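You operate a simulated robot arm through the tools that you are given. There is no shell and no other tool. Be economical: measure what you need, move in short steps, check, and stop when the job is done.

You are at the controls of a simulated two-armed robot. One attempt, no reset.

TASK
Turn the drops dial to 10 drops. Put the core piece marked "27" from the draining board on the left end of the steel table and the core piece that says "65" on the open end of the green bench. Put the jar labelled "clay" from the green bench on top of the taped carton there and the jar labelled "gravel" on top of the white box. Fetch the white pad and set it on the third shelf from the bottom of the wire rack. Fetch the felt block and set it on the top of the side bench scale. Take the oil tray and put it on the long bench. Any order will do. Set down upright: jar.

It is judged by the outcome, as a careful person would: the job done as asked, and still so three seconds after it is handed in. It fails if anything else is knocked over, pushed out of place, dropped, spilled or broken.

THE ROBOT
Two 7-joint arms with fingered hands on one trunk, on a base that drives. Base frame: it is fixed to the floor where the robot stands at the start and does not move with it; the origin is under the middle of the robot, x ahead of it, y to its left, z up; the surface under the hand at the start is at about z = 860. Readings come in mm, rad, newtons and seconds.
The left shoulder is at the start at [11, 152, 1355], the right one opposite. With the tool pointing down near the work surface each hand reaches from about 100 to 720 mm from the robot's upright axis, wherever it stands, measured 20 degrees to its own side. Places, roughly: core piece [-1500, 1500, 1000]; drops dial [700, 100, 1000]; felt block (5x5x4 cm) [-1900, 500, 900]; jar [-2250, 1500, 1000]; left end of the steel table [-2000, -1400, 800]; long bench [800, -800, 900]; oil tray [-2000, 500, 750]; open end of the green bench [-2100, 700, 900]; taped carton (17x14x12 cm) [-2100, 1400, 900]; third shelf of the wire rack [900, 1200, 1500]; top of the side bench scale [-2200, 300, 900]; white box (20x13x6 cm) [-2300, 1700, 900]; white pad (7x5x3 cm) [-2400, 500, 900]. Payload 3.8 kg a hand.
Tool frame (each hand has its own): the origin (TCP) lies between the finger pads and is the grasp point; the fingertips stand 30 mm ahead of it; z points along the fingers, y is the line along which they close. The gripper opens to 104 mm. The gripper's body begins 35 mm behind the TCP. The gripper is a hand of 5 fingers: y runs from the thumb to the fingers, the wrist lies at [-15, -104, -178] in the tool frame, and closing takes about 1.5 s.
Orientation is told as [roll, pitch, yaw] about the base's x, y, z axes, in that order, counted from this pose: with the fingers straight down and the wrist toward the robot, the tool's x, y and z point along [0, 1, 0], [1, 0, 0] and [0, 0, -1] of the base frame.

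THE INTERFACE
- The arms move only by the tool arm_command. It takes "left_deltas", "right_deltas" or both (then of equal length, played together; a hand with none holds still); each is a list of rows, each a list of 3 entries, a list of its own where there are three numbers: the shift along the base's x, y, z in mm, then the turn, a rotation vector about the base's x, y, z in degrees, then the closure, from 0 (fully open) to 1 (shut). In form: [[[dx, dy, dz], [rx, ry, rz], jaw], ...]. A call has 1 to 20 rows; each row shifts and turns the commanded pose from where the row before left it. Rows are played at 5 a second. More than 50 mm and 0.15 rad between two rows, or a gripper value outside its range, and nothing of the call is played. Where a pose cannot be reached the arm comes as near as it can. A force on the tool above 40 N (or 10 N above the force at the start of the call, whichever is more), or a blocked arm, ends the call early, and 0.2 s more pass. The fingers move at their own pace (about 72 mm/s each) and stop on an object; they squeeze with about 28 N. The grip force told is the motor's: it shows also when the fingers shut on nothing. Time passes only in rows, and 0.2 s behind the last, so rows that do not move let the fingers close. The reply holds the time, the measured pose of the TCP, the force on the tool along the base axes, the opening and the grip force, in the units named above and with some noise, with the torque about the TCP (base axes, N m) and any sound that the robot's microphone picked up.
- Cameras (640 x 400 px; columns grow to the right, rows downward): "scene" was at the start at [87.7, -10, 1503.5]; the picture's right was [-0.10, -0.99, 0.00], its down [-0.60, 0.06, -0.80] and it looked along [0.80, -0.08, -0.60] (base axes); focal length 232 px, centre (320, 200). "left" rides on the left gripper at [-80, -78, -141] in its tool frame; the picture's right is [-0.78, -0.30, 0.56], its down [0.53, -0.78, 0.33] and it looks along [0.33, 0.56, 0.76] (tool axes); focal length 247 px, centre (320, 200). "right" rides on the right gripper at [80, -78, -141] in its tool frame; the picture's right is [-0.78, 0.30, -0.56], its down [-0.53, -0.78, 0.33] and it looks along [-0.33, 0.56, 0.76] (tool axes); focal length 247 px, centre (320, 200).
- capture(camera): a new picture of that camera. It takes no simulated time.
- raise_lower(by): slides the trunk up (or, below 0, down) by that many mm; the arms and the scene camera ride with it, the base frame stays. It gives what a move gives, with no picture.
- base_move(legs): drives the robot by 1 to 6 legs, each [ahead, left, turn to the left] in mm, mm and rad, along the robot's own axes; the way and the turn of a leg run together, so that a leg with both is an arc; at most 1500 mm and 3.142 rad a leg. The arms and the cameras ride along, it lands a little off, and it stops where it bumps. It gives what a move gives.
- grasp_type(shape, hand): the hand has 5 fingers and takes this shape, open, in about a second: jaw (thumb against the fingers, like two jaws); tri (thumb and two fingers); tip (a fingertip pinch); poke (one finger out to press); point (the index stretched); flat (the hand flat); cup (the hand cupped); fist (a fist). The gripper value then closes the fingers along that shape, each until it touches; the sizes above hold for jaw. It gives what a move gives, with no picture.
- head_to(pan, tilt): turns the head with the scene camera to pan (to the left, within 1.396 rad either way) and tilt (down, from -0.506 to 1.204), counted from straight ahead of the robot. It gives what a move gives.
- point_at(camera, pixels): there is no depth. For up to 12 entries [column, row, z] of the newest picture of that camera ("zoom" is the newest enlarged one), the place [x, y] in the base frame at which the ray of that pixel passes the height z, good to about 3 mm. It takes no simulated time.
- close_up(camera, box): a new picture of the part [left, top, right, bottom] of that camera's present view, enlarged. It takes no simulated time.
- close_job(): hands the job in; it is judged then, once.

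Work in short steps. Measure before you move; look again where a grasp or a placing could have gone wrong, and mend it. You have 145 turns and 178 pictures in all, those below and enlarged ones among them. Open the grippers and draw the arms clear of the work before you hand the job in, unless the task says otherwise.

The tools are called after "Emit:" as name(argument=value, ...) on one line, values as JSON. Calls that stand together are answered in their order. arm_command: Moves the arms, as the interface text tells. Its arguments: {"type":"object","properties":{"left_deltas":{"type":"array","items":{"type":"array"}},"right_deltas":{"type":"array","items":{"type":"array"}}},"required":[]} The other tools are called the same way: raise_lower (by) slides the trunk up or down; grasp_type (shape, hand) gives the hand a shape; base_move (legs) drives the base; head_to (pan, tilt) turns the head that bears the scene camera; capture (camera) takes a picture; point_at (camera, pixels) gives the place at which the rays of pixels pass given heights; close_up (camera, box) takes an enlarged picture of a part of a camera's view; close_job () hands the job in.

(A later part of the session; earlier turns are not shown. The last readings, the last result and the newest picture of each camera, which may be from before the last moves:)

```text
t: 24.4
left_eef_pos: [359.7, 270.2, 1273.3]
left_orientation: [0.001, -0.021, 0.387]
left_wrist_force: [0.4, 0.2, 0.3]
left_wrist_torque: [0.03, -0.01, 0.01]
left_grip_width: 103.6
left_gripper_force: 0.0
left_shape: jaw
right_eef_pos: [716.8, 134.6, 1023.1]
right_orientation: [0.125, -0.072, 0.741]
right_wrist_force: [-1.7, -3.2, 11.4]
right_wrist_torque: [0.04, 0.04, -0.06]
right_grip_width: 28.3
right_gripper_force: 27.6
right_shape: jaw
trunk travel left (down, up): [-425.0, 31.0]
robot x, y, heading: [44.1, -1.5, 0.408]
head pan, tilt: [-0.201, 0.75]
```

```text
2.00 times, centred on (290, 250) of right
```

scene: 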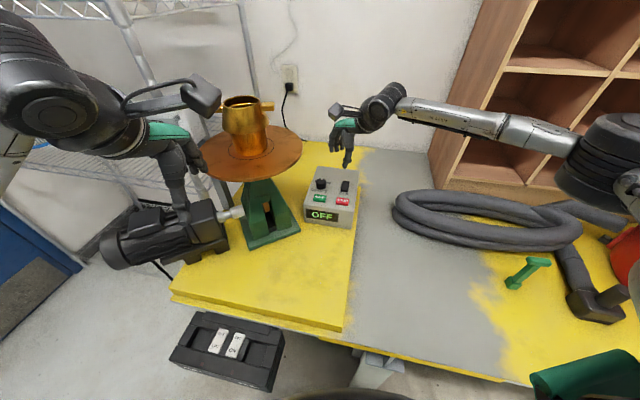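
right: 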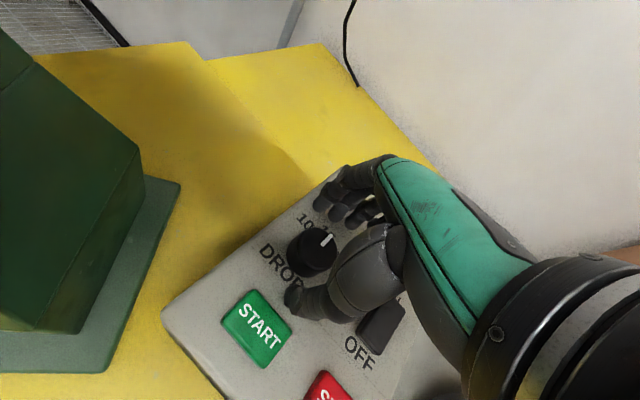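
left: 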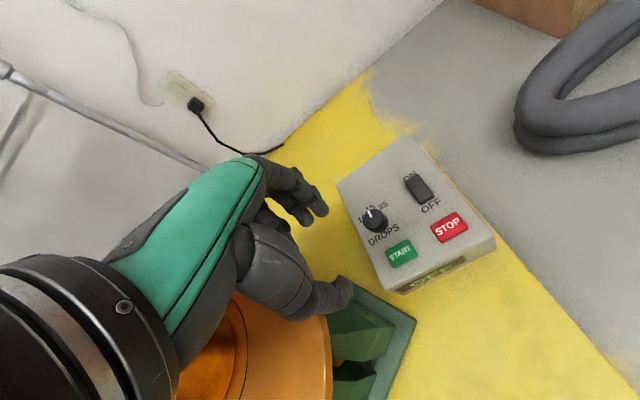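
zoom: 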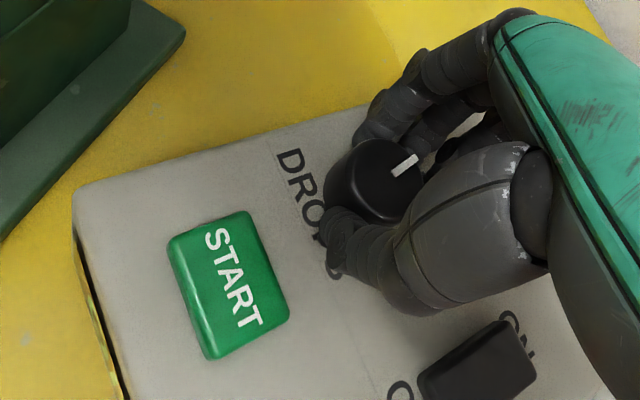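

The pointer keeps its place in the hand's view, so the knob follows (22° so far). I turn 23° more.

Emit:
arm_command(right_deltas=[[[0.3, -0.4, 0], [0, 0, 5], 1], [[0.3, -0.4, 0], [0, 0, 5], 1], [[0.3, -0.4, 0], [0, 0, 5], 1], [[0.3, -0.4, 0], [0, 0, 5], 1], [[0.3, -0.4, 0], [0, 0, 3], 1], [[0, 0, 0], [0, 0, 0], 1]])

Emit:
close_up(camera="right", box=[190, 150, 390, 350])

```text
t: 25.8
left_eef_pos: [360.3, 269.4, 1272.9]
left_orientation: [0.001, -0.022, 0.389]
left_wrist_force: [-0.7, -0.3, 0.2]
left_wrist_torque: [0.03, 0.01, 0.02]
left_grip_width: 103.5
left_gripper_force: 0.2
left_shape: jaw
right_eef_pos: [716.8, 133.1, 1022.5]
right_orientation: [0.127, -0.069, 0.74]
right_wrist_force: [-0.4, -3.8, 9.5]
right_wrist_torque: [0.0, 0.02, -0.05]
right_grip_width: 28.1
right_gripper_force: 27.7
right_shape: jaw
right hand out of reach, approached as far as the arm can: row 1, 2, 3, 4, 5
trunk travel left (down, up): [-425.0, 31.0]
robot x, y, heading: [46.9, -2.4, 0.407]
head pan, tilt: [-0.201, 0.75]
```

```text
2.00 times, centred on (290, 250) of right
```

zoom: 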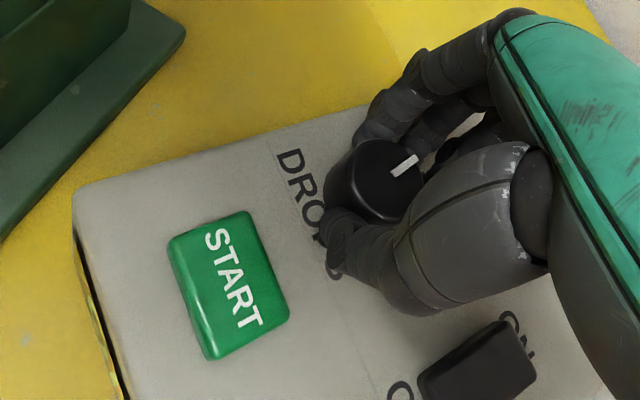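

The wrist limits at yaw 0.74. I release, lift 30 mm, rotate back 30°, and look at the pointer before the second stroke.

Emit:
arm_command(right_deltas=[[[0, 0, 0], [0, 0, 0], 0.4], [[0, 0, 0], [0, 0, 0], 0.4], [[0, 0, 30], [0, 0, 0], 0.4], [[0, 0, 20], [0, 0, -8], 0.4], [[0, 0, 20], [0, 0, -8], 0.4], [[0, 0, 0], [0, 0, -8], 0.4], [[0, 0, 0], [0, 0, -8], 0.4], [[0, 0, 0], [0, 0, 0], 0.4]])

Emit:
close_up(camera="right", box=[190, 150, 390, 350])

```text
t: 27.6
left_eef_pos: [361.4, 271.4, 1272.7]
left_orientation: [0.001, -0.022, 0.388]
left_wrist_force: [0.3, 0.7, -0.9]
left_wrist_torque: [0.04, 0.0, 0.02]
left_grip_width: 103.9
left_gripper_force: 0.1
left_shape: jaw
right_eef_pos: [719.2, 134.8, 1092.8]
right_orientation: [0.124, -0.068, 0.182]
right_wrist_force: [0.3, -0.7, 0.2]
right_wrist_torque: [0.01, -0.01, 0.01]
right_grip_width: 62.2
right_gripper_force: 0.1
right_shape: jaw
trunk travel left (down, up): [-425.0, 31.0]
robot x, y, heading: [45.1, -0.2, 0.415]
head pan, tilt: [-0.201, 0.75]
```

```text
2.00 times, centred on (290, 250) of right
```

zoom: 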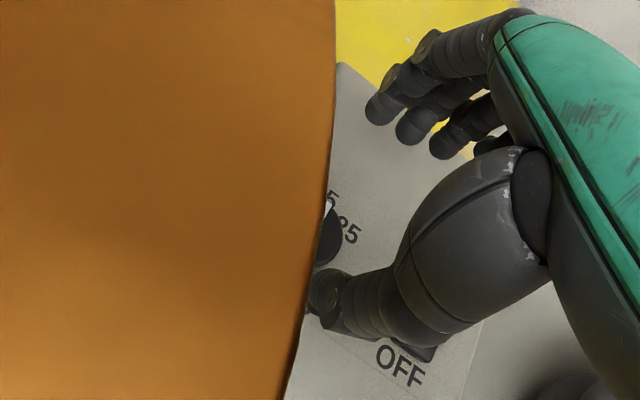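

The plate hides the knob at this yaw and would endanger the camera. I go back to yaw 0.35 and look.

Emit:
arm_command(right_deltas=[[[0, 0, 0], [0, 0, 6], 0.4], [[0, 0, 0], [0, 0, 6], 0.4], [[0, 0, 0], [0, 0, 0], 0.4]])

Emit:
close_up(camera="right", box=[190, 150, 390, 350])

```text
t: 28.4
left_eef_pos: [360.4, 271.7, 1272.4]
left_orientation: [0.002, -0.022, 0.387]
left_wrist_force: [0.7, -1.0, 0.4]
left_wrist_torque: [-0.02, -0.02, 0.01]
left_grip_width: 104.1
left_gripper_force: 0.1
left_shape: jaw
right_eef_pos: [719.0, 133.1, 1092.0]
right_orientation: [0.126, -0.069, 0.394]
right_wrist_force: [-0.7, -0.2, -0.1]
right_wrist_torque: [0.01, -0.04, 0.02]
right_grip_width: 61.9
right_gripper_force: 0.1
right_shape: jaw
trunk travel left (down, up): [-425.0, 31.0]
robot x, y, heading: [45.7, -0.8, 0.411]
head pan, tilt: [-0.201, 0.75]
```

```text
2.00 times, centred on (290, 250) of right
```

zoom: 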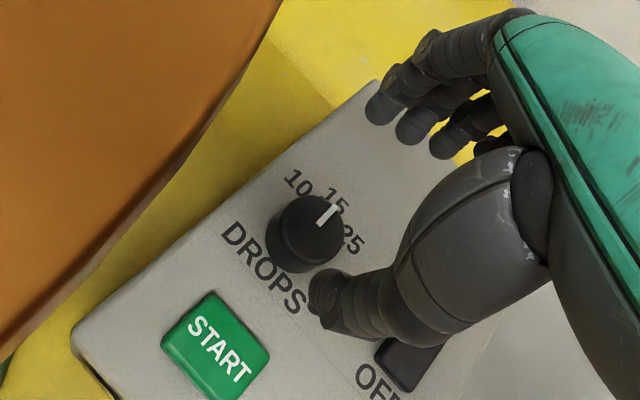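

The knob is detented and snapped back to 15, so I need over 22° in one stroke. I retract the hand up/right, then turn the base a further 0.4 rad left to gain wrist range.

Emit:
arm_command(right_deltas=[[[-10, -30, 30], [0, 0, 0], 0.4], [[-10, -30, 35], [0, 0, 0], 0.4], [[-10, -30, 35], [0, 0, 0], 0.4], [[-20, -30, 30], [0, 0, 0], 0.4], [[-20, -30, 30], [0, 0, 0], 0.4], [[-20, -30, 20], [0, 0, 0], 0.4], [[0, 0, 0], [0, 0, 0], 0.4]])

Emit:
base_move(legs=[[0, 0, 0.4]])

Emit:
head_to(pan=-0.5, tilt=0.75)

Emit:
capture(camera="scene")

```text
t: 29.9
left_eef_pos: [361.4, 271.1, 1271.4]
left_orientation: [0.0, -0.02, 0.387]
left_wrist_force: [0.4, -0.4, 0.5]
left_wrist_torque: [0.01, -0.02, 0.03]
left_grip_width: 104.0
left_gripper_force: 0.1
left_shape: jaw
right_eef_pos: [625.5, -46.1, 1271.2]
right_orientation: [0.125, -0.068, 0.395]
right_wrist_force: [0.5, 0.6, 1.6]
right_wrist_torque: [-0.02, -0.01, 0.0]
right_grip_width: 62.0
right_gripper_force: 0.1
right_shape: jaw
trunk travel left (down, up): [-425.0, 31.0]
robot x, y, heading: [49.1, -2.2, 0.411]
head pan, tilt: [-0.201, 0.75]
```

```text
t: 31.6
left_eef_pos: [219.9, 375.4, 1272.9]
left_orientation: [-0.002, -0.024, 0.804]
left_wrist_force: [0.3, 0.7, 0.5]
left_wrist_torque: [0.03, 0.0, 0.02]
left_grip_width: 103.7
left_gripper_force: 0.1
left_shape: jaw
right_eef_pos: [589.7, 193.0, 1272.8]
right_orientation: [0.126, -0.068, 0.809]
right_wrist_force: [0.1, -0.4, -0.2]
right_wrist_torque: [-0.04, 0.02, -0.01]
right_grip_width: 62.1
right_gripper_force: 0.1
right_shape: jaw
trunk travel left (down, up): [-425.0, 31.0]
robot x, y, heading: [45.1, -1.9, 0.823]
head pan, tilt: [-0.201, 0.75]
```

```text
t: 32.4
left_eef_pos: [221.5, 376.1, 1272.3]
left_orientation: [0.001, -0.02, 0.805]
left_wrist_force: [-1.1, -0.1, -0.4]
left_wrist_torque: [-0.03, 0.0, 0.04]
left_grip_width: 103.7
left_gripper_force: 0.3
left_shape: jaw
right_eef_pos: [590.7, 192.3, 1273.0]
right_orientation: [0.125, -0.067, 0.809]
right_wrist_force: [-0.7, 0.5, 0.2]
right_wrist_torque: [0.0, 0.01, -0.02]
right_grip_width: 62.1
right_gripper_force: 0.0
right_shape: jaw
trunk travel left (down, up): [-425.0, 31.0]
robot x, y, heading: [45.4, 1.7, 0.823]
head pan, tilt: [-0.499, 0.75]
```

```text
140 pictures are left
```

scene: 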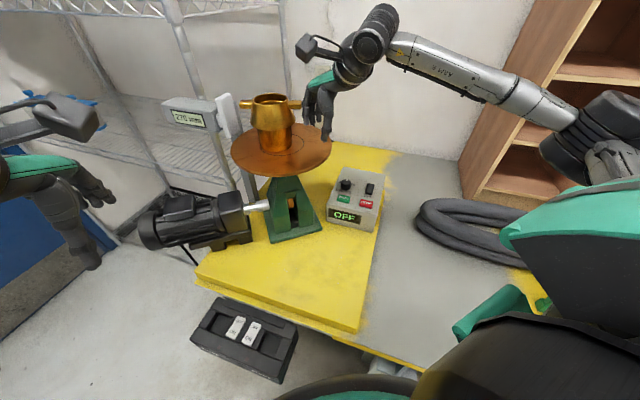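

The hand is at (591,192,1273), high. I move it over the dial, rotate to yaw 0.4 and descend to z≈1092.

Emit:
arm_command(right_deltas=[[[40, -25, 0], [0, 0, 0], 0.4], [[40, -18, 0], [0, 0, -8], 0.4], [[40, -16, 0], [0, 0, -8], 0.4], [[9, 2, -40], [0, 0, -8], 0.4], [[0, 0, -45], [0, 0, 0], 0.4], [[0, 0, -45], [0, 0, 0], 0.4], [[0, 0, -50], [0, 0, 0], 0.4], [[0, 0, 0], [0, 0, 0], 0.4]])

Emit:
close_up(camera="right", box=[190, 150, 390, 350])

Emit:
capture(camera="scene")

```text
t: 34.2
left_eef_pos: [221.5, 376.5, 1273.0]
left_orientation: [0.0, -0.023, 0.803]
left_wrist_force: [-0.1, -0.1, 0.1]
left_wrist_torque: [0.03, -0.02, 0.0]
left_grip_width: 103.6
left_gripper_force: 0.0
left_shape: jaw
right_eef_pos: [718.9, 134.9, 1089.7]
right_orientation: [0.124, -0.069, 0.387]
right_wrist_force: [0.8, -0.2, 1.2]
right_wrist_torque: [0.02, 0.02, 0.01]
right_grip_width: 62.1
right_gripper_force: 0.2
right_shape: jaw
trunk travel left (down, up): [-425.0, 31.0]
robot x, y, heading: [45.4, 0.3, 0.822]
head pan, tilt: [-0.499, 0.75]
```

```text
2.00 times, centred on (290, 250) of right
```

zoom: 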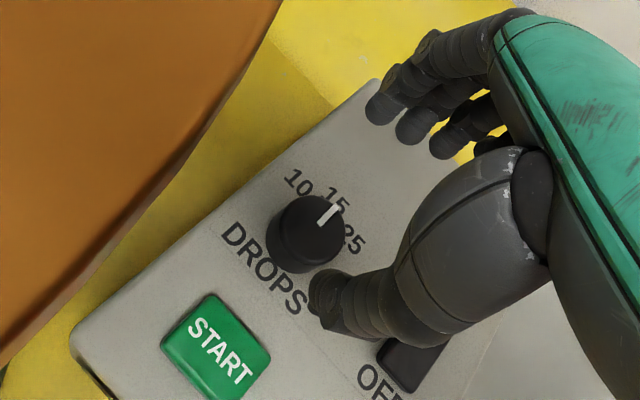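

```text
138 pictures are left
```

scene: 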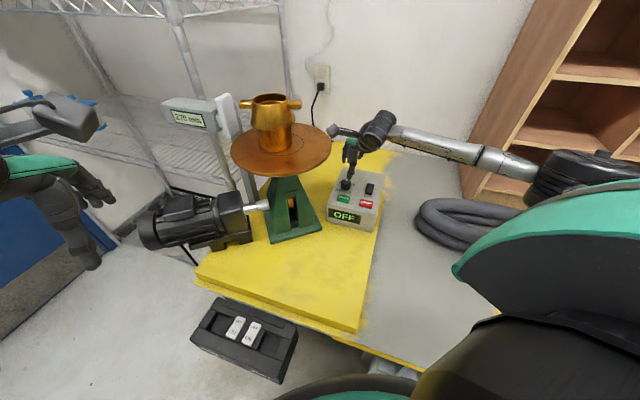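

Same relative pose as before. I descend 67 mm, grip, and rotate 46° CCW.

Emit:
arm_command(right_deltas=[[[1, 1, -20], [0, 0, 0], 0.4], [[0, 0, -20], [0, 0, 0], 0.4], [[0, 0, -15], [0, 0, 0], 0.4], [[0, 0, -11], [0, 0, 0], 0.4], [[0, 0, 0], [0, 0, 0], 0.6], [[0, 0, 0], [0, 0, 0], 1], [[0, 0, 0], [0, 0, 0], 1], [[0, 0, 0], [0, 0, 0], 1]])

Emit:
arm_command(right_deltas=[[[0.3, -0.4, 0], [0, 0, 5], 1], [[0.3, -0.4, 0], [0, 0, 5], 1], [[0.3, -0.4, 0], [0, 0, 5], 1], [[0.3, -0.4, 0], [0, 0, 5], 1], [[0.3, -0.4, 0], [0, 0, 5], 1], [[0.3, -0.4, 0], [0, 0, 5], 1], [[0.3, -0.4, 0], [0, 0, 5], 1], [[0.3, -0.4, 0], [0, 0, 5], 1], [[0.3, -0.4, 0], [0, 0, 6], 1], [[0, 0, 0], [0, 0, 0], 1]])

Emit:
close_up(camera="right", box=[190, 150, 390, 350])

```text
t: 36.0
left_eef_pos: [221.1, 376.3, 1273.6]
left_orientation: [0.0, -0.02, 0.804]
left_wrist_force: [-0.6, -0.3, -0.3]
left_wrist_torque: [0.01, -0.01, -0.01]
left_grip_width: 104.0
left_gripper_force: 0.1
left_shape: jaw
right_eef_pos: [721.1, 134.6, 1025.4]
right_orientation: [0.126, -0.068, 0.389]
right_wrist_force: [-3.2, -1.3, -1.7]
right_wrist_torque: [-0.06, 0.06, -0.03]
right_grip_width: 26.0
right_gripper_force: 28.2
right_shape: jaw
trunk travel left (down, up): [-425.0, 31.0]
robot x, y, heading: [43.4, 0.7, 0.818]
head pan, tilt: [-0.499, 0.75]
```

```text
t: 38.2
left_eef_pos: [225.0, 376.6, 1270.6]
left_orientation: [0.002, -0.018, 0.804]
left_wrist_force: [0.1, -0.8, 0.9]
left_wrist_torque: [0.02, 0.03, -0.01]
left_grip_width: 104.0
left_gripper_force: 0.2
left_shape: jaw
right_eef_pos: [696.2, 151.1, 1034.8]
right_orientation: [0.11, -0.086, 0.993]
right_wrist_force: [6.2, 7.4, -0.8]
right_wrist_torque: [0.13, -0.18, 0.2]
right_grip_width: 19.5
right_gripper_force: 27.9
right_shape: jaw
right hand out of reach, approached as far as the arm can: row 7, 8, 9
trunk travel left (down, up): [-425.0, 31.0]
robot x, y, heading: [43.9, 3.4, 0.827]
head pan, tilt: [-0.499, 0.75]
```

```text
2.00 times, centred on (290, 250) of right
```

zoom: 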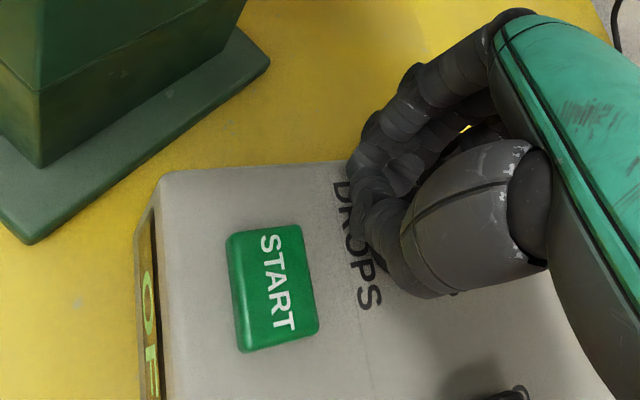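

At the reach limit the arm drifted off the knob. I open, lift and look at where the pointer is now.

Emit:
arm_command(right_deltas=[[[0, 0, 0], [0, 0, 0], 0.4], [[0, 0, 0], [0, 0, 0], 0.4], [[0, 0, 30], [0, 0, 0], 0.4], [[10, -10, 30], [0, 0, -8], 0.4], [[10, -5, 0], [0, 0, -8], 0.4], [[0, 0, 0], [0, 0, -8], 0.4], [[0, 0, 0], [0, 0, 0], 0.4]])

Emit:
close_up(camera="right", box=[190, 150, 390, 350])

```text
t: 39.8
left_eef_pos: [221.9, 375.9, 1272.3]
left_orientation: [0.0, -0.02, 0.802]
left_wrist_force: [0.8, -0.7, 0.3]
left_wrist_torque: [-0.01, 0.02, 0.01]
left_grip_width: 103.4
left_gripper_force: 0.0
left_shape: jaw
right_eef_pos: [713.7, 126.6, 1093.7]
right_orientation: [0.1, -0.084, 0.567]
right_wrist_force: [-0.1, 0.9, -0.5]
right_wrist_torque: [-0.01, -0.03, 0.0]
right_grip_width: 61.9
right_gripper_force: 0.0
right_shape: jaw
trunk travel left (down, up): [-425.0, 31.0]
robot x, y, heading: [45.6, 2.1, 0.82]
head pan, tilt: [-0.499, 0.75]
```

```text
2.00 times, centred on (290, 250) of right
```

zoom: 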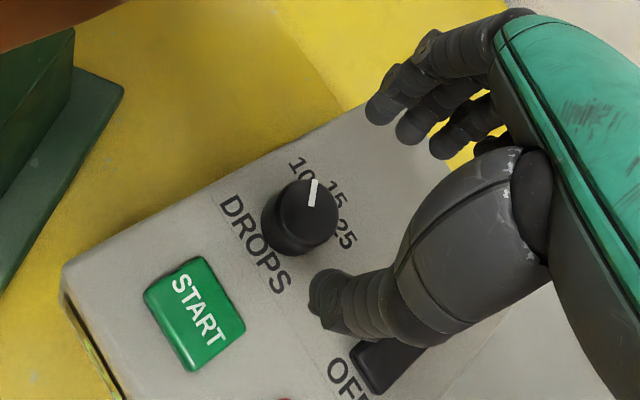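

Pointer is now between 15 and 10. I measure its angle.

Emit:
point_at(camera="zoom", pixels=[[300, 214, 1012], [313, 184, 1012], [310, 204, 1012], [302, 168, 990], [338, 195, 990], [346, 236, 990]])

```text
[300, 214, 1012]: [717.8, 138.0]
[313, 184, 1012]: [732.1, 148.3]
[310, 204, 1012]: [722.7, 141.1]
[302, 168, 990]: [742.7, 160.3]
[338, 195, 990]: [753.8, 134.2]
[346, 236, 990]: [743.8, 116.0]
```

Pointer is at ≈37°, label 10 at ≈45°. I regrip at the present yaw and turn about 9° more.

Emit:
arm_command(right_deltas=[[[6, 9, -20], [0, 0, 0], 0.4], [[0, 0, -20], [0, 0, 0], 0.4], [[0, 0, -15], [0, 0, 0], 0.4], [[0, 0, -13], [0, 0, 0], 0.4], [[0, 0, 0], [0, 0, 0], 0.6], [[0, 0, 0], [0, 0, 0], 1], [[0, 0, 0], [0, 0, 0], 1], [[0, 0, 0], [0, 0, 0], 1]])

Emit:
arm_command(right_deltas=[[[0.3, -0.4, 0], [0, 0, 5], 1], [[0.3, -0.4, 0], [0, 0, 5], 1], [[0, 0, 0], [0, 0, 0], 1], [[0, 0, 0], [0, 0, 0], 0.4], [[0, 0, 0], [0, 0, 0], 0.4], [[0, 0, 35], [0, 0, 0], 0.4], [[0, 0, 35], [0, 0, 0], 0.4], [[0, 0, 0], [0, 0, 0], 0.4]])

Emit:
close_up(camera="right", box=[190, 150, 390, 350])

```text
t: 41.6
left_eef_pos: [221.2, 376.2, 1271.8]
left_orientation: [0.0, -0.021, 0.803]
left_wrist_force: [-0.6, 0.0, -0.1]
left_wrist_torque: [0.01, 0.0, -0.02]
left_grip_width: 103.7
left_gripper_force: 0.1
left_shape: jaw
right_eef_pos: [720.7, 137.2, 1025.4]
right_orientation: [0.099, -0.083, 0.567]
right_wrist_force: [-3.1, -0.2, -2.2]
right_wrist_torque: [-0.02, 0.08, 0.01]
right_grip_width: 25.7
right_gripper_force: 28.1
right_shape: jaw
trunk travel left (down, up): [-425.0, 31.0]
robot x, y, heading: [47.9, -0.5, 0.823]
head pan, tilt: [-0.499, 0.75]
```

```text
t: 43.4
left_eef_pos: [221.1, 376.1, 1272.1]
left_orientation: [0.0, -0.02, 0.804]
left_wrist_force: [0.2, -0.9, 0.0]
left_wrist_torque: [0.0, 0.02, 0.02]
left_grip_width: 103.7
left_gripper_force: 0.0
left_shape: jaw
right_eef_pos: [722.3, 135.9, 1096.7]
right_orientation: [0.1, -0.083, 0.743]
right_wrist_force: [-0.4, -0.8, -0.5]
right_wrist_torque: [-0.02, -0.01, 0.01]
right_grip_width: 62.3
right_gripper_force: 0.1
right_shape: jaw
trunk travel left (down, up): [-425.0, 31.0]
robot x, y, heading: [45.6, 1.0, 0.827]
head pan, tilt: [-0.499, 0.75]
```

```text
2.00 times, centred on (290, 250) of right
```

zoom: 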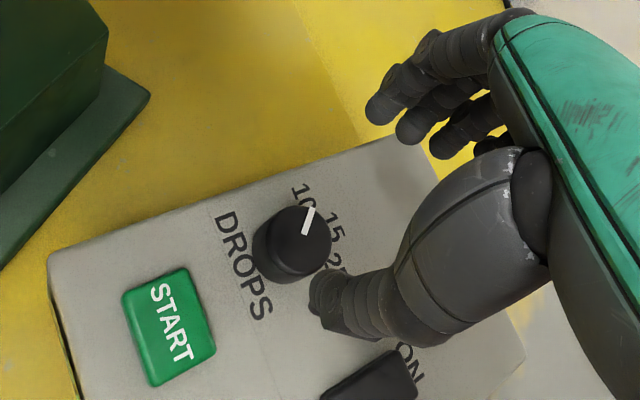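

Emit:
point_at(camera="zoom", pixels=[[293, 240, 1012], [311, 208, 1012], [304, 234, 1012], [300, 194, 990], [333, 222, 990]])

```text
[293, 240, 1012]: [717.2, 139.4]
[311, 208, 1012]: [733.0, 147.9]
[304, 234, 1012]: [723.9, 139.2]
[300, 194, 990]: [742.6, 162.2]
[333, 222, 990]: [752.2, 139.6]
```

I zoom in more tightly on the knob to read the pointer reliably.

Emit:
close_up(camera="right", box=[250, 210, 330, 290])

```text
5.00 times, centred on (290, 250) of right
```

zoom: 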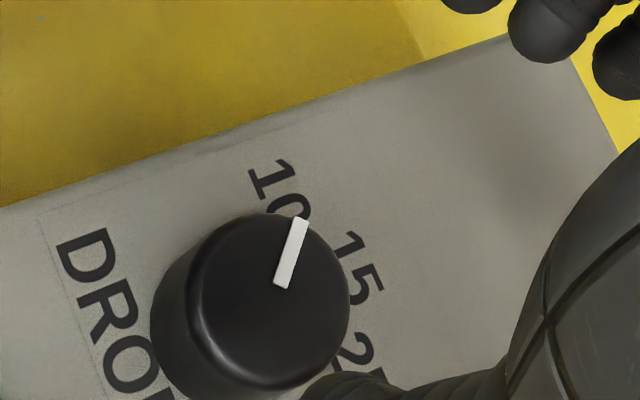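

Emit:
point_at(camera="zoom", pixels=[[272, 300, 1012], [300, 220, 1012], [281, 285, 1012], [190, 300, 1012], [350, 290, 1012], [272, 180, 990], [360, 268, 990]])

```text
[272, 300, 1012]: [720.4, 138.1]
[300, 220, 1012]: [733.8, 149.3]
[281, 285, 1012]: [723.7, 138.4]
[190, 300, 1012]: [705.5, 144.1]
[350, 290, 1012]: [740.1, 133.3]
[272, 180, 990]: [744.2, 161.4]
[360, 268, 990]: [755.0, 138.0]
```

By image geometry the pointer direction (≈73°) matches the "10" label direction (≈73°), so the dial is set. I retract the right hand and back away, then turn to see the rest of the room.

Emit:
arm_command(right_deltas=[[[-10, -30, 35], [0, 0, 0], 0.2], [[-20, -30, 30], [0, 0, 0], 0], [[-30, -20, 30], [0, 0, 0], 0], [[-45, -10, 20], [0, 0, 0], 0], [[-45, -10, 10], [0, 0, 0], 0], [[-45, -10, 10], [-6, 4, 0], 0], [[0, 0, 0], [0, 0, 0], 0]])

Emit:
base_move(legs=[[-170, 184, 0], [0, 0, 1.5]])

Emit:
head_to(pan=0.4, tilt=0.3)

Emit:
capture(camera="scene")

```text
refused: row 4 steps farther than a row can; nothing moved
```

```text
t: 48.9
left_eef_pos: [-569.1, 199.7, 1273.0]
left_orientation: [0.0, -0.02, 2.309]
left_wrist_force: [0.1, 0.4, -0.2]
left_wrist_torque: [0.04, -0.03, 0.01]
left_grip_width: 103.7
left_gripper_force: 0.0
left_shape: jaw
right_eef_pos: [-299.8, 683.8, 1096.4]
right_orientation: [0.099, -0.082, 2.248]
right_wrist_force: [0.0, -0.9, 0.7]
right_wrist_torque: [0.0, -0.02, 0.0]
right_grip_width: 61.7
right_gripper_force: 0.0
right_shape: jaw
trunk travel left (down, up): [-425.0, 31.0]
robot x, y, heading: [-205.2, -4.7, 2.332]
head pan, tilt: [-0.499, 0.75]
```

```text
t: 50.1
left_eef_pos: [-568.8, 198.4, 1272.5]
left_orientation: [0.001, -0.02, 2.309]
left_wrist_force: [0.5, -0.2, -0.5]
left_wrist_torque: [0.0, 0.02, -0.02]
left_grip_width: 103.9
left_gripper_force: 0.1
left_shape: jaw
right_eef_pos: [-299.1, 684.1, 1096.1]
right_orientation: [0.1, -0.081, 2.248]
right_wrist_force: [0.4, -0.1, -0.4]
right_wrist_torque: [-0.01, -0.01, 0.02]
right_grip_width: 62.2
right_gripper_force: 0.0
right_shape: jaw
trunk travel left (down, up): [-425.0, 31.0]
robot x, y, heading: [-202.7, -0.2, 2.331]
head pan, tilt: [0.4, 0.3]
```

```text
133 pictures are left
```

scene: 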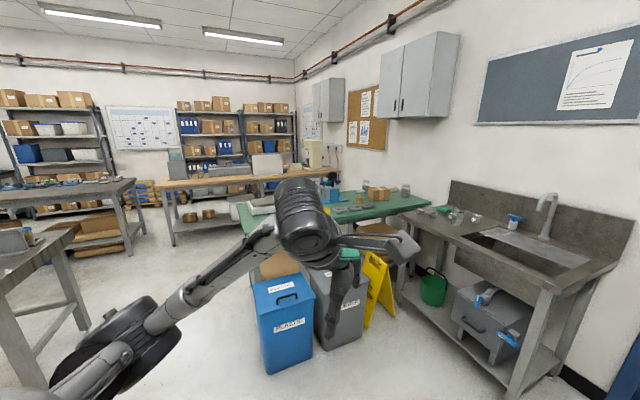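

No bump during that move (the hand stayed above the box). I now see the sink with draining board, green bench beyond, side bench at the back, steel tables on the left. I zoom in on the work areas.

Emit:
close_up(camera="scene", box=[240, 130, 480, 280])

Emit:
close_up(camera="scene", box=[0, 130, 240, 280])

Emit:
point_at(camera="scene", pixels=[[310, 370, 0], [265, 372, 0], [362, 340, 0], [395, 318, 0], [400, 298, 0], [510, 395, 0], [550, 290, 900], [405, 225, 860], [240, 205, 860], [430, 200, 860], [175, 245, 0]])

```text
2.67 times, centred on (360, 205) of scene
```

zoom: 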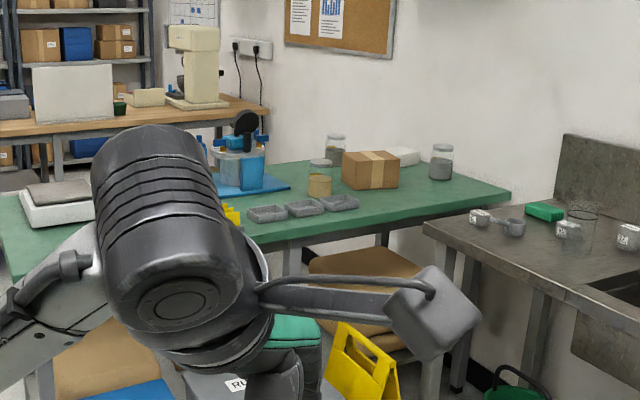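

```text
2.67 times, centred on (120, 205) of scene
```

zoom: 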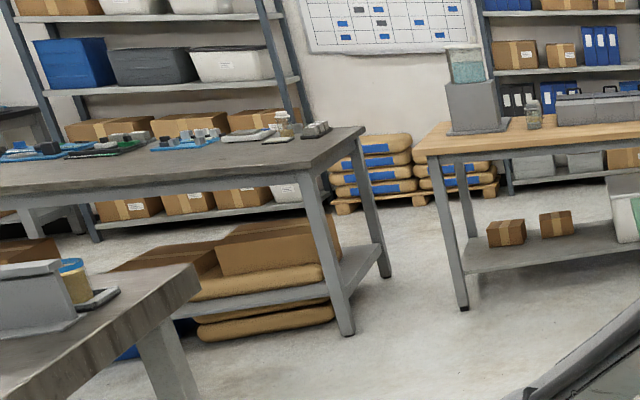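

```text
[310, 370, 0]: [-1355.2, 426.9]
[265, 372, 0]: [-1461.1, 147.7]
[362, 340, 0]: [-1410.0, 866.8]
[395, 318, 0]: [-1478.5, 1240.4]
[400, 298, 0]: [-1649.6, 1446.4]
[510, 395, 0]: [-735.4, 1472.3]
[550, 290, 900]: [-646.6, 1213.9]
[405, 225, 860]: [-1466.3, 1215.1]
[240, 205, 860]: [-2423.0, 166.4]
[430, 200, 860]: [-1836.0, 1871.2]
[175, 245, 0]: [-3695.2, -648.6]
```

The right arm blocks the view. I tuck it in and up, then look again from the present place.

Emit:
arm_command(right_deltas=[[[-6, -35, 30], [0, 0, 0], 0], [[-6, -35, 30], [0, 0, 0], 0], [[-6, -35, 30], [0, 0, 0], 0], [[-6, -35, 30], [0, 0, 0], 0], [[-6, -35, 30], [0, 0, 0], 0], [[-6, -35, 30], [0, 0, 0], 0], [[0, -35, 20], [0, 0, 0], 0], [[0, 0, 0], [0, 0, 0], 0]])

Emit:
base_move(legs=[[0, 0, 0.6], [600, 0, 0]])

Emit:
head_to(pan=-0.35, tilt=0.55)

Emit:
capture(camera="scene")

```text
t: 51.9
left_eef_pos: [-569.1, 198.3, 1272.8]
left_orientation: [0.001, -0.02, 2.308]
left_wrist_force: [0.9, 0.4, -0.8]
left_wrist_torque: [0.0, 0.02, 0.01]
left_grip_width: 103.7
left_gripper_force: 0.2
left_shape: jaw
right_eef_pos: [-333.8, 440.6, 1294.1]
right_orientation: [0.101, -0.084, 2.248]
right_wrist_force: [0.2, -0.5, -0.2]
right_wrist_torque: [0.02, -0.01, 0.0]
right_grip_width: 103.7
right_gripper_force: 0.1
right_shape: jaw
trunk travel left (down, up): [-425.0, 31.0]
robot x, y, heading: [-208.6, 0.1, 2.333]
head pan, tilt: [0.4, 0.3]
```

```text
t: 56.9
left_eef_pos: [-1208.6, 71.4, 1273.0]
left_orientation: [0.001, -0.021, 2.926]
left_wrist_force: [-0.3, 0.8, 0.7]
left_wrist_torque: [-0.02, 0.02, 0.01]
left_grip_width: 103.6
left_gripper_force: 0.0
left_shape: jaw
right_eef_pos: [-1157.4, 404.0, 1294.3]
right_orientation: [0.101, -0.084, 2.867]
right_wrist_force: [-0.2, 0.4, 0.6]
right_wrist_torque: [0.01, 0.01, 0.02]
right_grip_width: 103.9
right_gripper_force: 0.0
right_shape: jaw
trunk travel left (down, up): [-425.0, 31.0]
robot x, y, heading: [-798.6, 116.5, 2.945]
head pan, tilt: [0.4, 0.3]
```

```text
t: 58.0
left_eef_pos: [-1210.0, 71.2, 1272.2]
left_orientation: [-0.001, -0.021, 2.926]
left_wrist_force: [0.0, -0.1, -0.3]
left_wrist_torque: [-0.02, 0.0, 0.01]
left_grip_width: 103.7
left_gripper_force: 0.1
left_shape: jaw
right_eef_pos: [-1158.7, 403.8, 1292.4]
right_orientation: [0.099, -0.083, 2.866]
right_wrist_force: [0.1, -0.1, -0.5]
right_wrist_torque: [0.02, -0.02, 0.0]
right_grip_width: 103.7
right_gripper_force: 0.0
right_shape: jaw
trunk travel left (down, up): [-425.0, 31.0]
robot x, y, heading: [-794.5, 116.8, 2.948]
head pan, tilt: [-0.351, 0.55]
```

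```text
130 pictures are left
```

scene: 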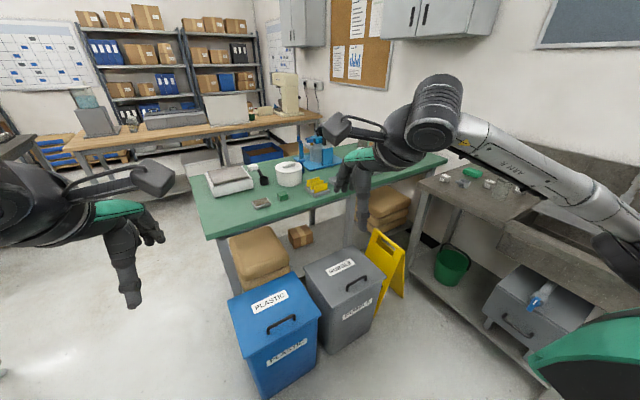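

The green bench's left end with scale, small pads etc. is at (200–350,150–215). I enlarge it and map coordinates.

Emit:
close_up(camera="scene", box=[185, 120, 365, 235])

Emit:
point_at(camera="scene", pixels=[[205, 238, 860], [192, 180, 860], [345, 196, 860], [440, 165, 860], [262, 206, 870], [232, 180, 920], [270, 395, 0], [375, 345, 0], [240, 325, 0], [405, 295, 0], [420, 270, 0], [262, 275, 450]])

```text
3.48 times, centred on (275, 178) of scene
```

zoom: 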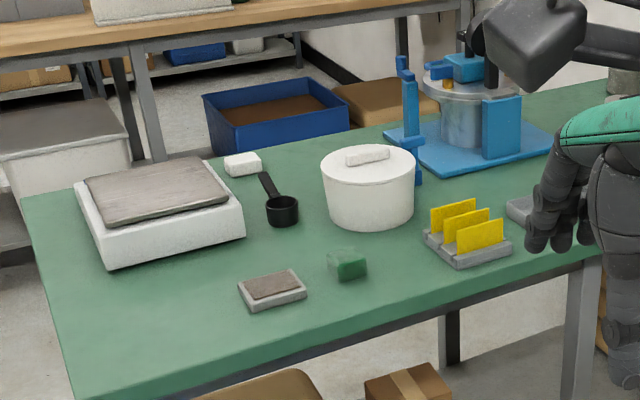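

```text
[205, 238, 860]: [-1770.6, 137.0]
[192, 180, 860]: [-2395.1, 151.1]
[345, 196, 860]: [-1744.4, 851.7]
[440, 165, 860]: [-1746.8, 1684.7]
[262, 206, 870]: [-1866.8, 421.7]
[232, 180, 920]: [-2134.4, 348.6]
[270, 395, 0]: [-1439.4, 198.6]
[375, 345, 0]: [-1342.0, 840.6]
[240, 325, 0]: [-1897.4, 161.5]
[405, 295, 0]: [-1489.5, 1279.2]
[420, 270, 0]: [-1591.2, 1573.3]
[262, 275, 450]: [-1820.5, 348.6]
```

The bins and floor sign block the front of the green bench, so I check the far side. I drive around its left end to about (-2150,-420) and look.

Emit:
base_move(legs=[[0, 0, 0.19], [300, 530, 0], [1000, 0, 0]])

Emit:
head_to(pan=-0.6, tilt=0.6)

Emit:
capture(camera="scene")

Emit:
head_to(pan=-1.35, tilt=0.6)

Emit:
capture(camera="scene")

```text
t: 67.0
left_eef_pos: [-2478.0, -547.0, 1274.1]
left_orientation: [0.001, -0.024, 3.113]
left_wrist_force: [0.3, -0.1, -0.4]
left_wrist_torque: [-0.01, -0.01, -0.02]
left_grip_width: 103.8
left_gripper_force: 0.1
left_shape: jaw
right_eef_pos: [-2490.4, -210.5, 1293.8]
right_orientation: [0.099, -0.083, 3.053]
right_wrist_force: [0.2, 0.2, 0.2]
right_wrist_torque: [0.02, 0.0, 0.01]
right_grip_width: 103.8
right_gripper_force: 0.0
right_shape: jaw
trunk travel left (down, up): [-425.0, 31.0]
robot x, y, heading: [-2081.7, -424.4, 3.138]
head pan, tilt: [-0.351, 0.55]
```

```text
t: 67.8
left_eef_pos: [-2480.1, -546.5, 1271.7]
left_orientation: [0.0, -0.019, 3.113]
left_wrist_force: [-1.0, -0.6, 0.2]
left_wrist_torque: [0.01, 0.0, 0.02]
left_grip_width: 103.9
left_gripper_force: 0.1
left_shape: jaw
right_eef_pos: [-2490.0, -210.6, 1293.9]
right_orientation: [0.1, -0.081, 3.053]
right_wrist_force: [0.5, -0.2, -0.8]
right_wrist_torque: [-0.03, 0.03, -0.02]
right_grip_width: 103.7
right_gripper_force: 0.2
right_shape: jaw
trunk travel left (down, up): [-425.0, 31.0]
robot x, y, heading: [-2083.6, -427.0, 3.138]
head pan, tilt: [-0.6, 0.6]
```

```text
128 pictures are left
```

scene: 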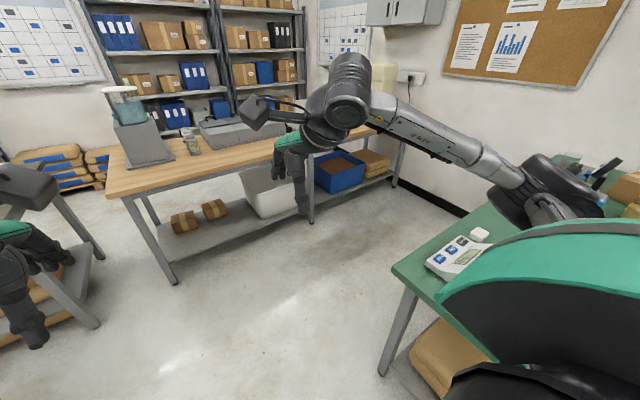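

```text
t: 68.8
left_eef_pos: [-2479.4, -547.3, 1272.9]
left_orientation: [0.001, -0.02, 3.114]
left_wrist_force: [1.1, 0.4, -0.3]
left_wrist_torque: [0.01, -0.02, 0.02]
left_grip_width: 103.6
left_gripper_force: 0.0
left_shape: jaw
right_eef_pos: [-2491.2, -210.7, 1293.0]
right_orientation: [0.099, -0.086, 3.051]
right_wrist_force: [1.0, -1.1, 0.6]
right_wrist_torque: [0.02, -0.01, 0.02]
right_grip_width: 103.7
right_gripper_force: 0.0
right_shape: jaw
trunk travel left (down, up): [-425.0, 31.0]
robot x, y, heading: [-2082.0, -427.5, 3.132]
head pan, tilt: [-1.349, 0.6]
```

```text
127 pictures are left
```

scene: 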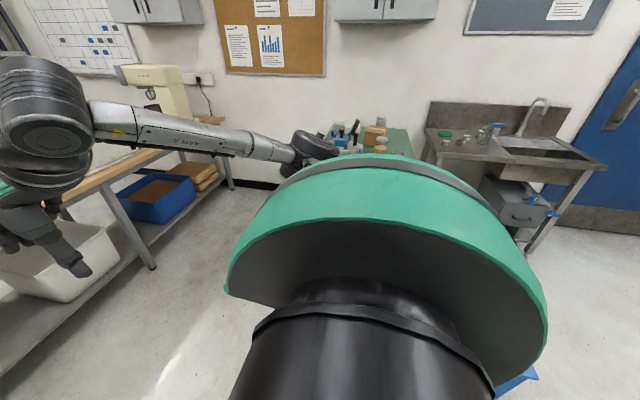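

There is a wide aisle behind the green bench. I measure the wooden bench legs and blue tub from this picture.

Emit:
point_at(camera="scene", pixels=[[152, 267, 0], [232, 187, 0], [148, 220, 200], [60, 205, 860], [110, 165, 860], [220, 120, 860]])

Emit:
base_move(legs=[[600, 0, 0], [150, 0, -1.57], [600, 0, 0]])

Emit:
head_to(pan=-1.0, tilt=0.6)

Emit:
capture(camera="scene")

```text
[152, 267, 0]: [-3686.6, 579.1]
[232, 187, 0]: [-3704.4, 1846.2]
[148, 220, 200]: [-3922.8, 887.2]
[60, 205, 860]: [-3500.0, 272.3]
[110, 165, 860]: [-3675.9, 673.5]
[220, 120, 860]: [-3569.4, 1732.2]
```

```text
t: 79.2
left_eef_pos: [-2911.8, 684.4, 1273.9]
left_orientation: [-0.001, -0.022, 1.549]
left_wrist_force: [-0.4, 0.4, -0.3]
left_wrist_torque: [-0.01, -0.01, -0.01]
left_grip_width: 104.0
left_gripper_force: 0.0
left_shape: jaw
right_eef_pos: [-2575.9, 699.8, 1294.1]
right_orientation: [0.099, -0.084, 1.489]
right_wrist_force: [-0.6, -0.3, -0.7]
right_wrist_torque: [0.03, 0.01, 0.0]
right_grip_width: 103.8
right_gripper_force: 0.0
right_shape: jaw
trunk travel left (down, up): [-425.0, 31.0]
robot x, y, heading: [-2786.5, 289.0, 1.576]
head pan, tilt: [-1.349, 0.6]
```

```text
t: 80.1
left_eef_pos: [-2912.6, 686.8, 1272.6]
left_orientation: [0.0, -0.021, 1.548]
left_wrist_force: [0.1, 0.7, -0.5]
left_wrist_torque: [0.01, 0.0, 0.0]
left_grip_width: 103.9
left_gripper_force: 0.0
left_shape: jaw
right_eef_pos: [-2575.2, 699.8, 1294.0]
right_orientation: [0.1, -0.081, 1.488]
right_wrist_force: [0.9, 0.5, -0.4]
right_wrist_torque: [-0.05, 0.01, 0.03]
right_grip_width: 103.6
right_gripper_force: 0.1
right_shape: jaw
trunk travel left (down, up): [-425.0, 31.0]
robot x, y, heading: [-2787.6, 291.9, 1.571]
head pan, tilt: [-1.0, 0.6]
```

```text
126 pictures are left
```

scene: 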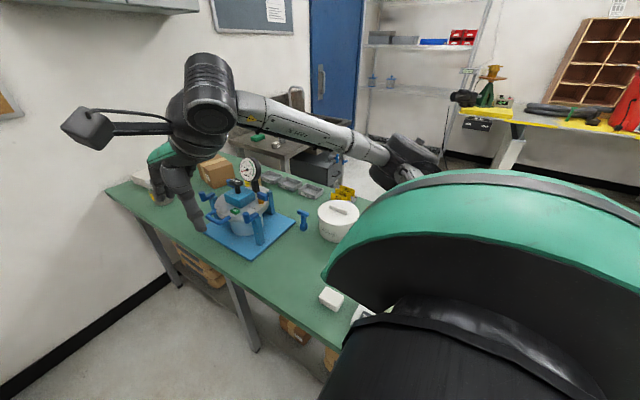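

The aisle is roomy. I turn to face the green bench (+x).

Emit:
base_move(legs=[[0, 0, -1.57]])

Emit:
head_to(pan=0.0, tilt=0.75)

Emit:
capture(camera="scene")

```text
t: 84.3
left_eef_pos: [-2390.9, 413.1, 1272.6]
left_orientation: [0.0, -0.021, -0.032]
left_wrist_force: [-0.9, -1.2, 0.1]
left_wrist_torque: [-0.03, 0.0, -0.01]
left_grip_width: 103.7
left_gripper_force: 0.0
left_shape: jaw
right_eef_pos: [-2379.9, 77.3, 1294.0]
right_orientation: [0.1, -0.083, -0.091]
right_wrist_force: [0.4, 0.2, 0.2]
right_wrist_torque: [0.03, -0.03, 0.02]
right_grip_width: 103.6
right_gripper_force: 0.1
right_shape: jaw
trunk travel left (down, up): [-425.0, 31.0]
robot x, y, heading: [-2788.1, 291.6, -0.007]
head pan, tilt: [-1.0, 0.6]
```

```text
t: 85.6
left_eef_pos: [-2390.5, 411.9, 1273.3]
left_orientation: [0.002, -0.021, -0.031]
left_wrist_force: [0.8, 0.3, -0.3]
left_wrist_torque: [0.02, -0.05, -0.05]
left_grip_width: 103.7
left_gripper_force: 0.0
left_shape: jaw
right_eef_pos: [-2378.8, 75.3, 1293.9]
right_orientation: [0.099, -0.084, -0.091]
right_wrist_force: [0.7, -0.9, 0.6]
right_wrist_torque: [0.02, -0.03, 0.01]
right_grip_width: 104.0
right_gripper_force: 0.0
right_shape: jaw
trunk travel left (down, up): [-425.0, 31.0]
robot x, y, heading: [-2785.3, 293.8, -0.009]
head pan, tilt: [0.0, 0.75]
```

```text
125 pictures are left
```

scene: 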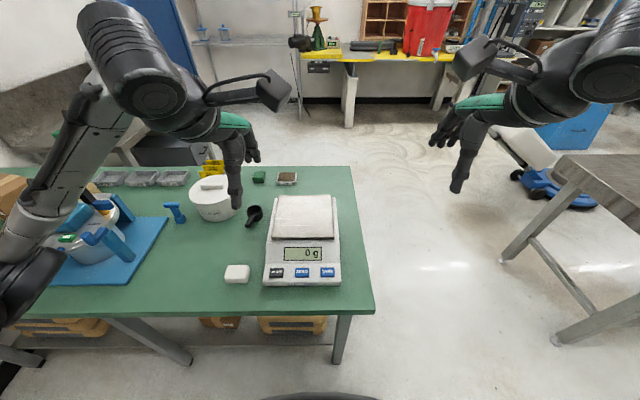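

White pad at (236,274), scale pan at (305,217). I zoom on the small items near the far edge.

Emit:
close_up(camera="scene", box=[180, 150, 320, 240])

Emit:
point_at(camera="scene", pixels=[[236, 270, 890], [287, 179, 870], [259, 178, 890], [280, 240, 940], [333, 240, 940], [338, 197, 940], [275, 197, 940], [250, 167, 860], [374, 312, 860], [349, 168, 860]])

```text
4.44 times, centred on (250, 195) of scene
```

zoom: 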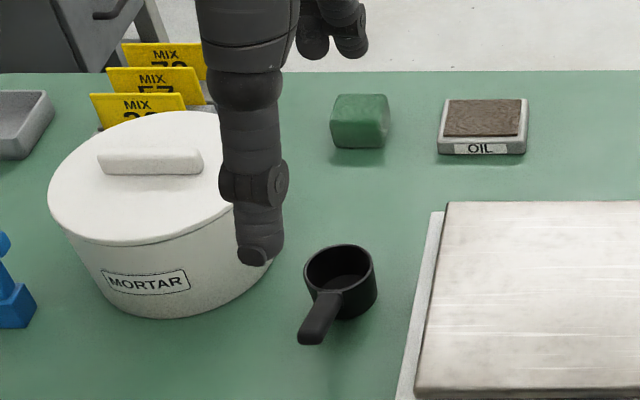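

```text
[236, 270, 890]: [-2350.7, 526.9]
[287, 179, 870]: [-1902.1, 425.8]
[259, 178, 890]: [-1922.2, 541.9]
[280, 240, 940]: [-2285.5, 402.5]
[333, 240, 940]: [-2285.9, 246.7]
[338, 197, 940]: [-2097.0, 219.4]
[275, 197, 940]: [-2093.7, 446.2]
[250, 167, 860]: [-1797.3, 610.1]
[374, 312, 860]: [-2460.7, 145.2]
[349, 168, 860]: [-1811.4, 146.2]
```

Oil tray labelled "OIL" at (-1902,426) and the green felt block at (-1925,538). Next I slide left along the aisle to survey the jars end.

Emit:
base_move(legs=[[0, 850, 0]])

Emit:
head_to(pan=0.15, tilt=0.7)

Emit:
capture(camera="scene")

```text
t: 90.1
left_eef_pos: [-2393.2, 1262.3, 1271.9]
left_orientation: [-0.001, -0.02, -0.012]
left_wrist_force: [0.9, 0.1, -0.4]
left_wrist_torque: [0.0, 0.05, -0.02]
left_grip_width: 103.8
left_gripper_force: 0.1
left_shape: jaw
right_eef_pos: [-2377.2, 926.5, 1293.6]
right_orientation: [0.102, -0.083, -0.073]
right_wrist_force: [-0.5, 0.2, -0.1]
right_wrist_torque: [0.04, 0.0, 0.0]
right_grip_width: 103.7
right_gripper_force: 0.1
right_shape: jaw
trunk travel left (down, up): [-425.0, 31.0]
robot x, y, heading: [-2785.0, 1135.3, 0.012]
head pan, tilt: [0.0, 0.75]
```

```text
t: 90.8
left_eef_pos: [-2394.1, 1265.3, 1273.2]
left_orientation: [-0.002, -0.021, -0.012]
left_wrist_force: [0.6, -0.4, 0.2]
left_wrist_torque: [0.01, 0.0, 0.0]
left_grip_width: 103.9
left_gripper_force: 0.1
left_shape: jaw
right_eef_pos: [-2376.7, 927.3, 1295.4]
right_orientation: [0.1, -0.083, -0.074]
right_wrist_force: [0.3, 0.1, -0.9]
right_wrist_torque: [0.01, 0.03, 0.02]
right_grip_width: 103.5
right_gripper_force: 0.0
right_shape: jaw
trunk travel left (down, up): [-425.0, 31.0]
robot x, y, heading: [-2786.8, 1135.2, 0.015]
head pan, tilt: [0.15, 0.7]
```

```text
123 pictures are left
```

scene: 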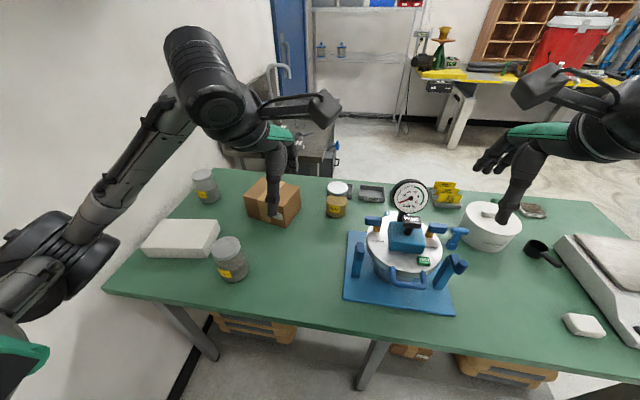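

Three jars at (207,187), (230,260), (337,199). I enlarge to read labels.

Emit:
close_up(camera="scene", box=[110, 150, 370, 310])

Emit:
close_up(camera="scene", box=[180, 160, 270, 290])

Emit:
close_up(camera="scene", box=[310, 170, 370, 230])

Emit:
point_at(camera="scene", pixels=[[105, 290, 843], [168, 192, 843], [230, 240, 960], [204, 172, 960], [337, 186, 960], [144, 258, 843], [208, 258, 843], [258, 222, 843], [290, 226, 843]])

```text
2.46 times, centred on (240, 230) of scene
```

zoom: 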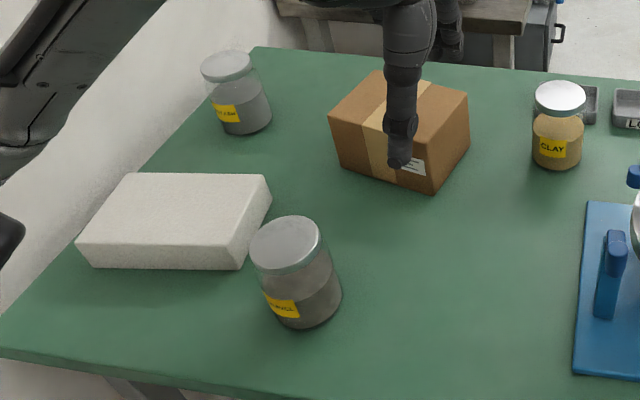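

```text
3.08 times, centred on (225, 225) of scene
```

zoom: 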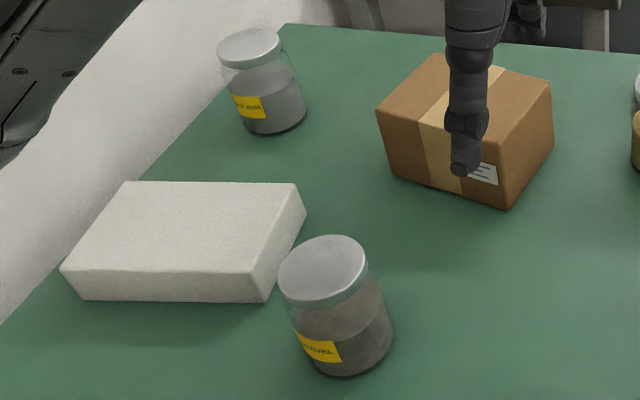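

```text
6.67 times, centred on (340, 200) of scene
```

zoom: 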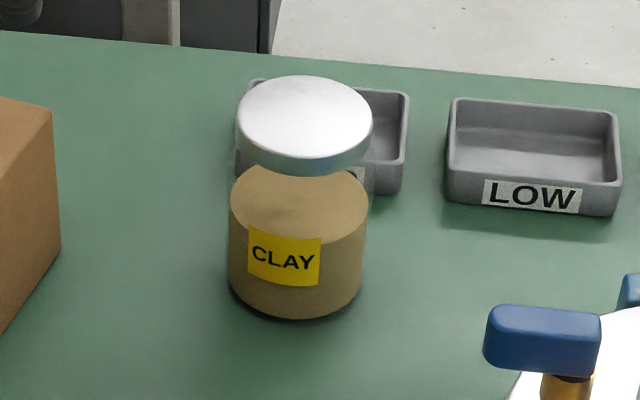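

```text
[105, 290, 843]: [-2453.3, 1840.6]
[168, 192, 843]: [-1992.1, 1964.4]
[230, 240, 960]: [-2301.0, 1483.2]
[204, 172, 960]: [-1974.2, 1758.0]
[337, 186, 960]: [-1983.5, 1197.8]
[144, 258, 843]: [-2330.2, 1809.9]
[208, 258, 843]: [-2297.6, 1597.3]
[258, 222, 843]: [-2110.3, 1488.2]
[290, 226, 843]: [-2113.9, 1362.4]
```

Clay jar at (-1985,1198) and a jar that looks like "GRAVEL" at (-2305,1482). I verify the label and check the things under the bench for base clearance.

Emit:
close_up(camera="scene", box=[205, 230, 255, 285])

Emit:
close_up(camera="scene", box=[185, 165, 225, 210])

Emit:
point_at(camera="scene", pixels=[[250, 340, 0], [250, 330, 200], [215, 360, 0], [362, 388, 0], [510, 375, 100], [410, 352, 0]])

```text
7.27 times, centred on (230, 258) of scene
```

zoom: 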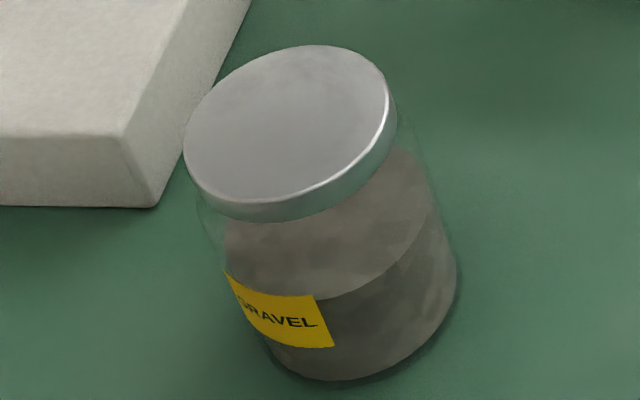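

```text
8.89 times, centred on (205, 188) of scene
```

zoom: 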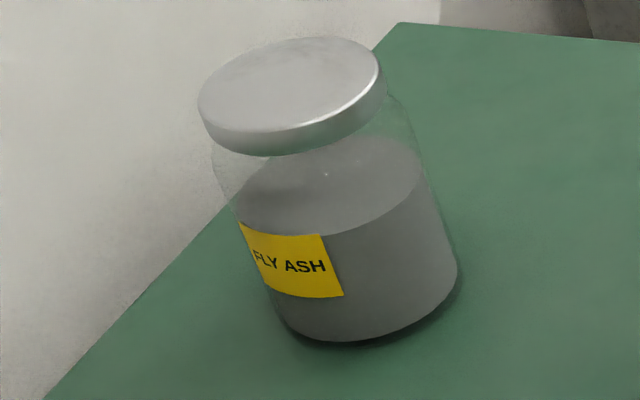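

```text
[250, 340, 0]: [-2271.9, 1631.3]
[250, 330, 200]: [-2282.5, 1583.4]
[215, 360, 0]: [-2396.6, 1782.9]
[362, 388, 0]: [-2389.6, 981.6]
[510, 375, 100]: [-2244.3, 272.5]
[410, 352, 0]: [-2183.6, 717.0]
```

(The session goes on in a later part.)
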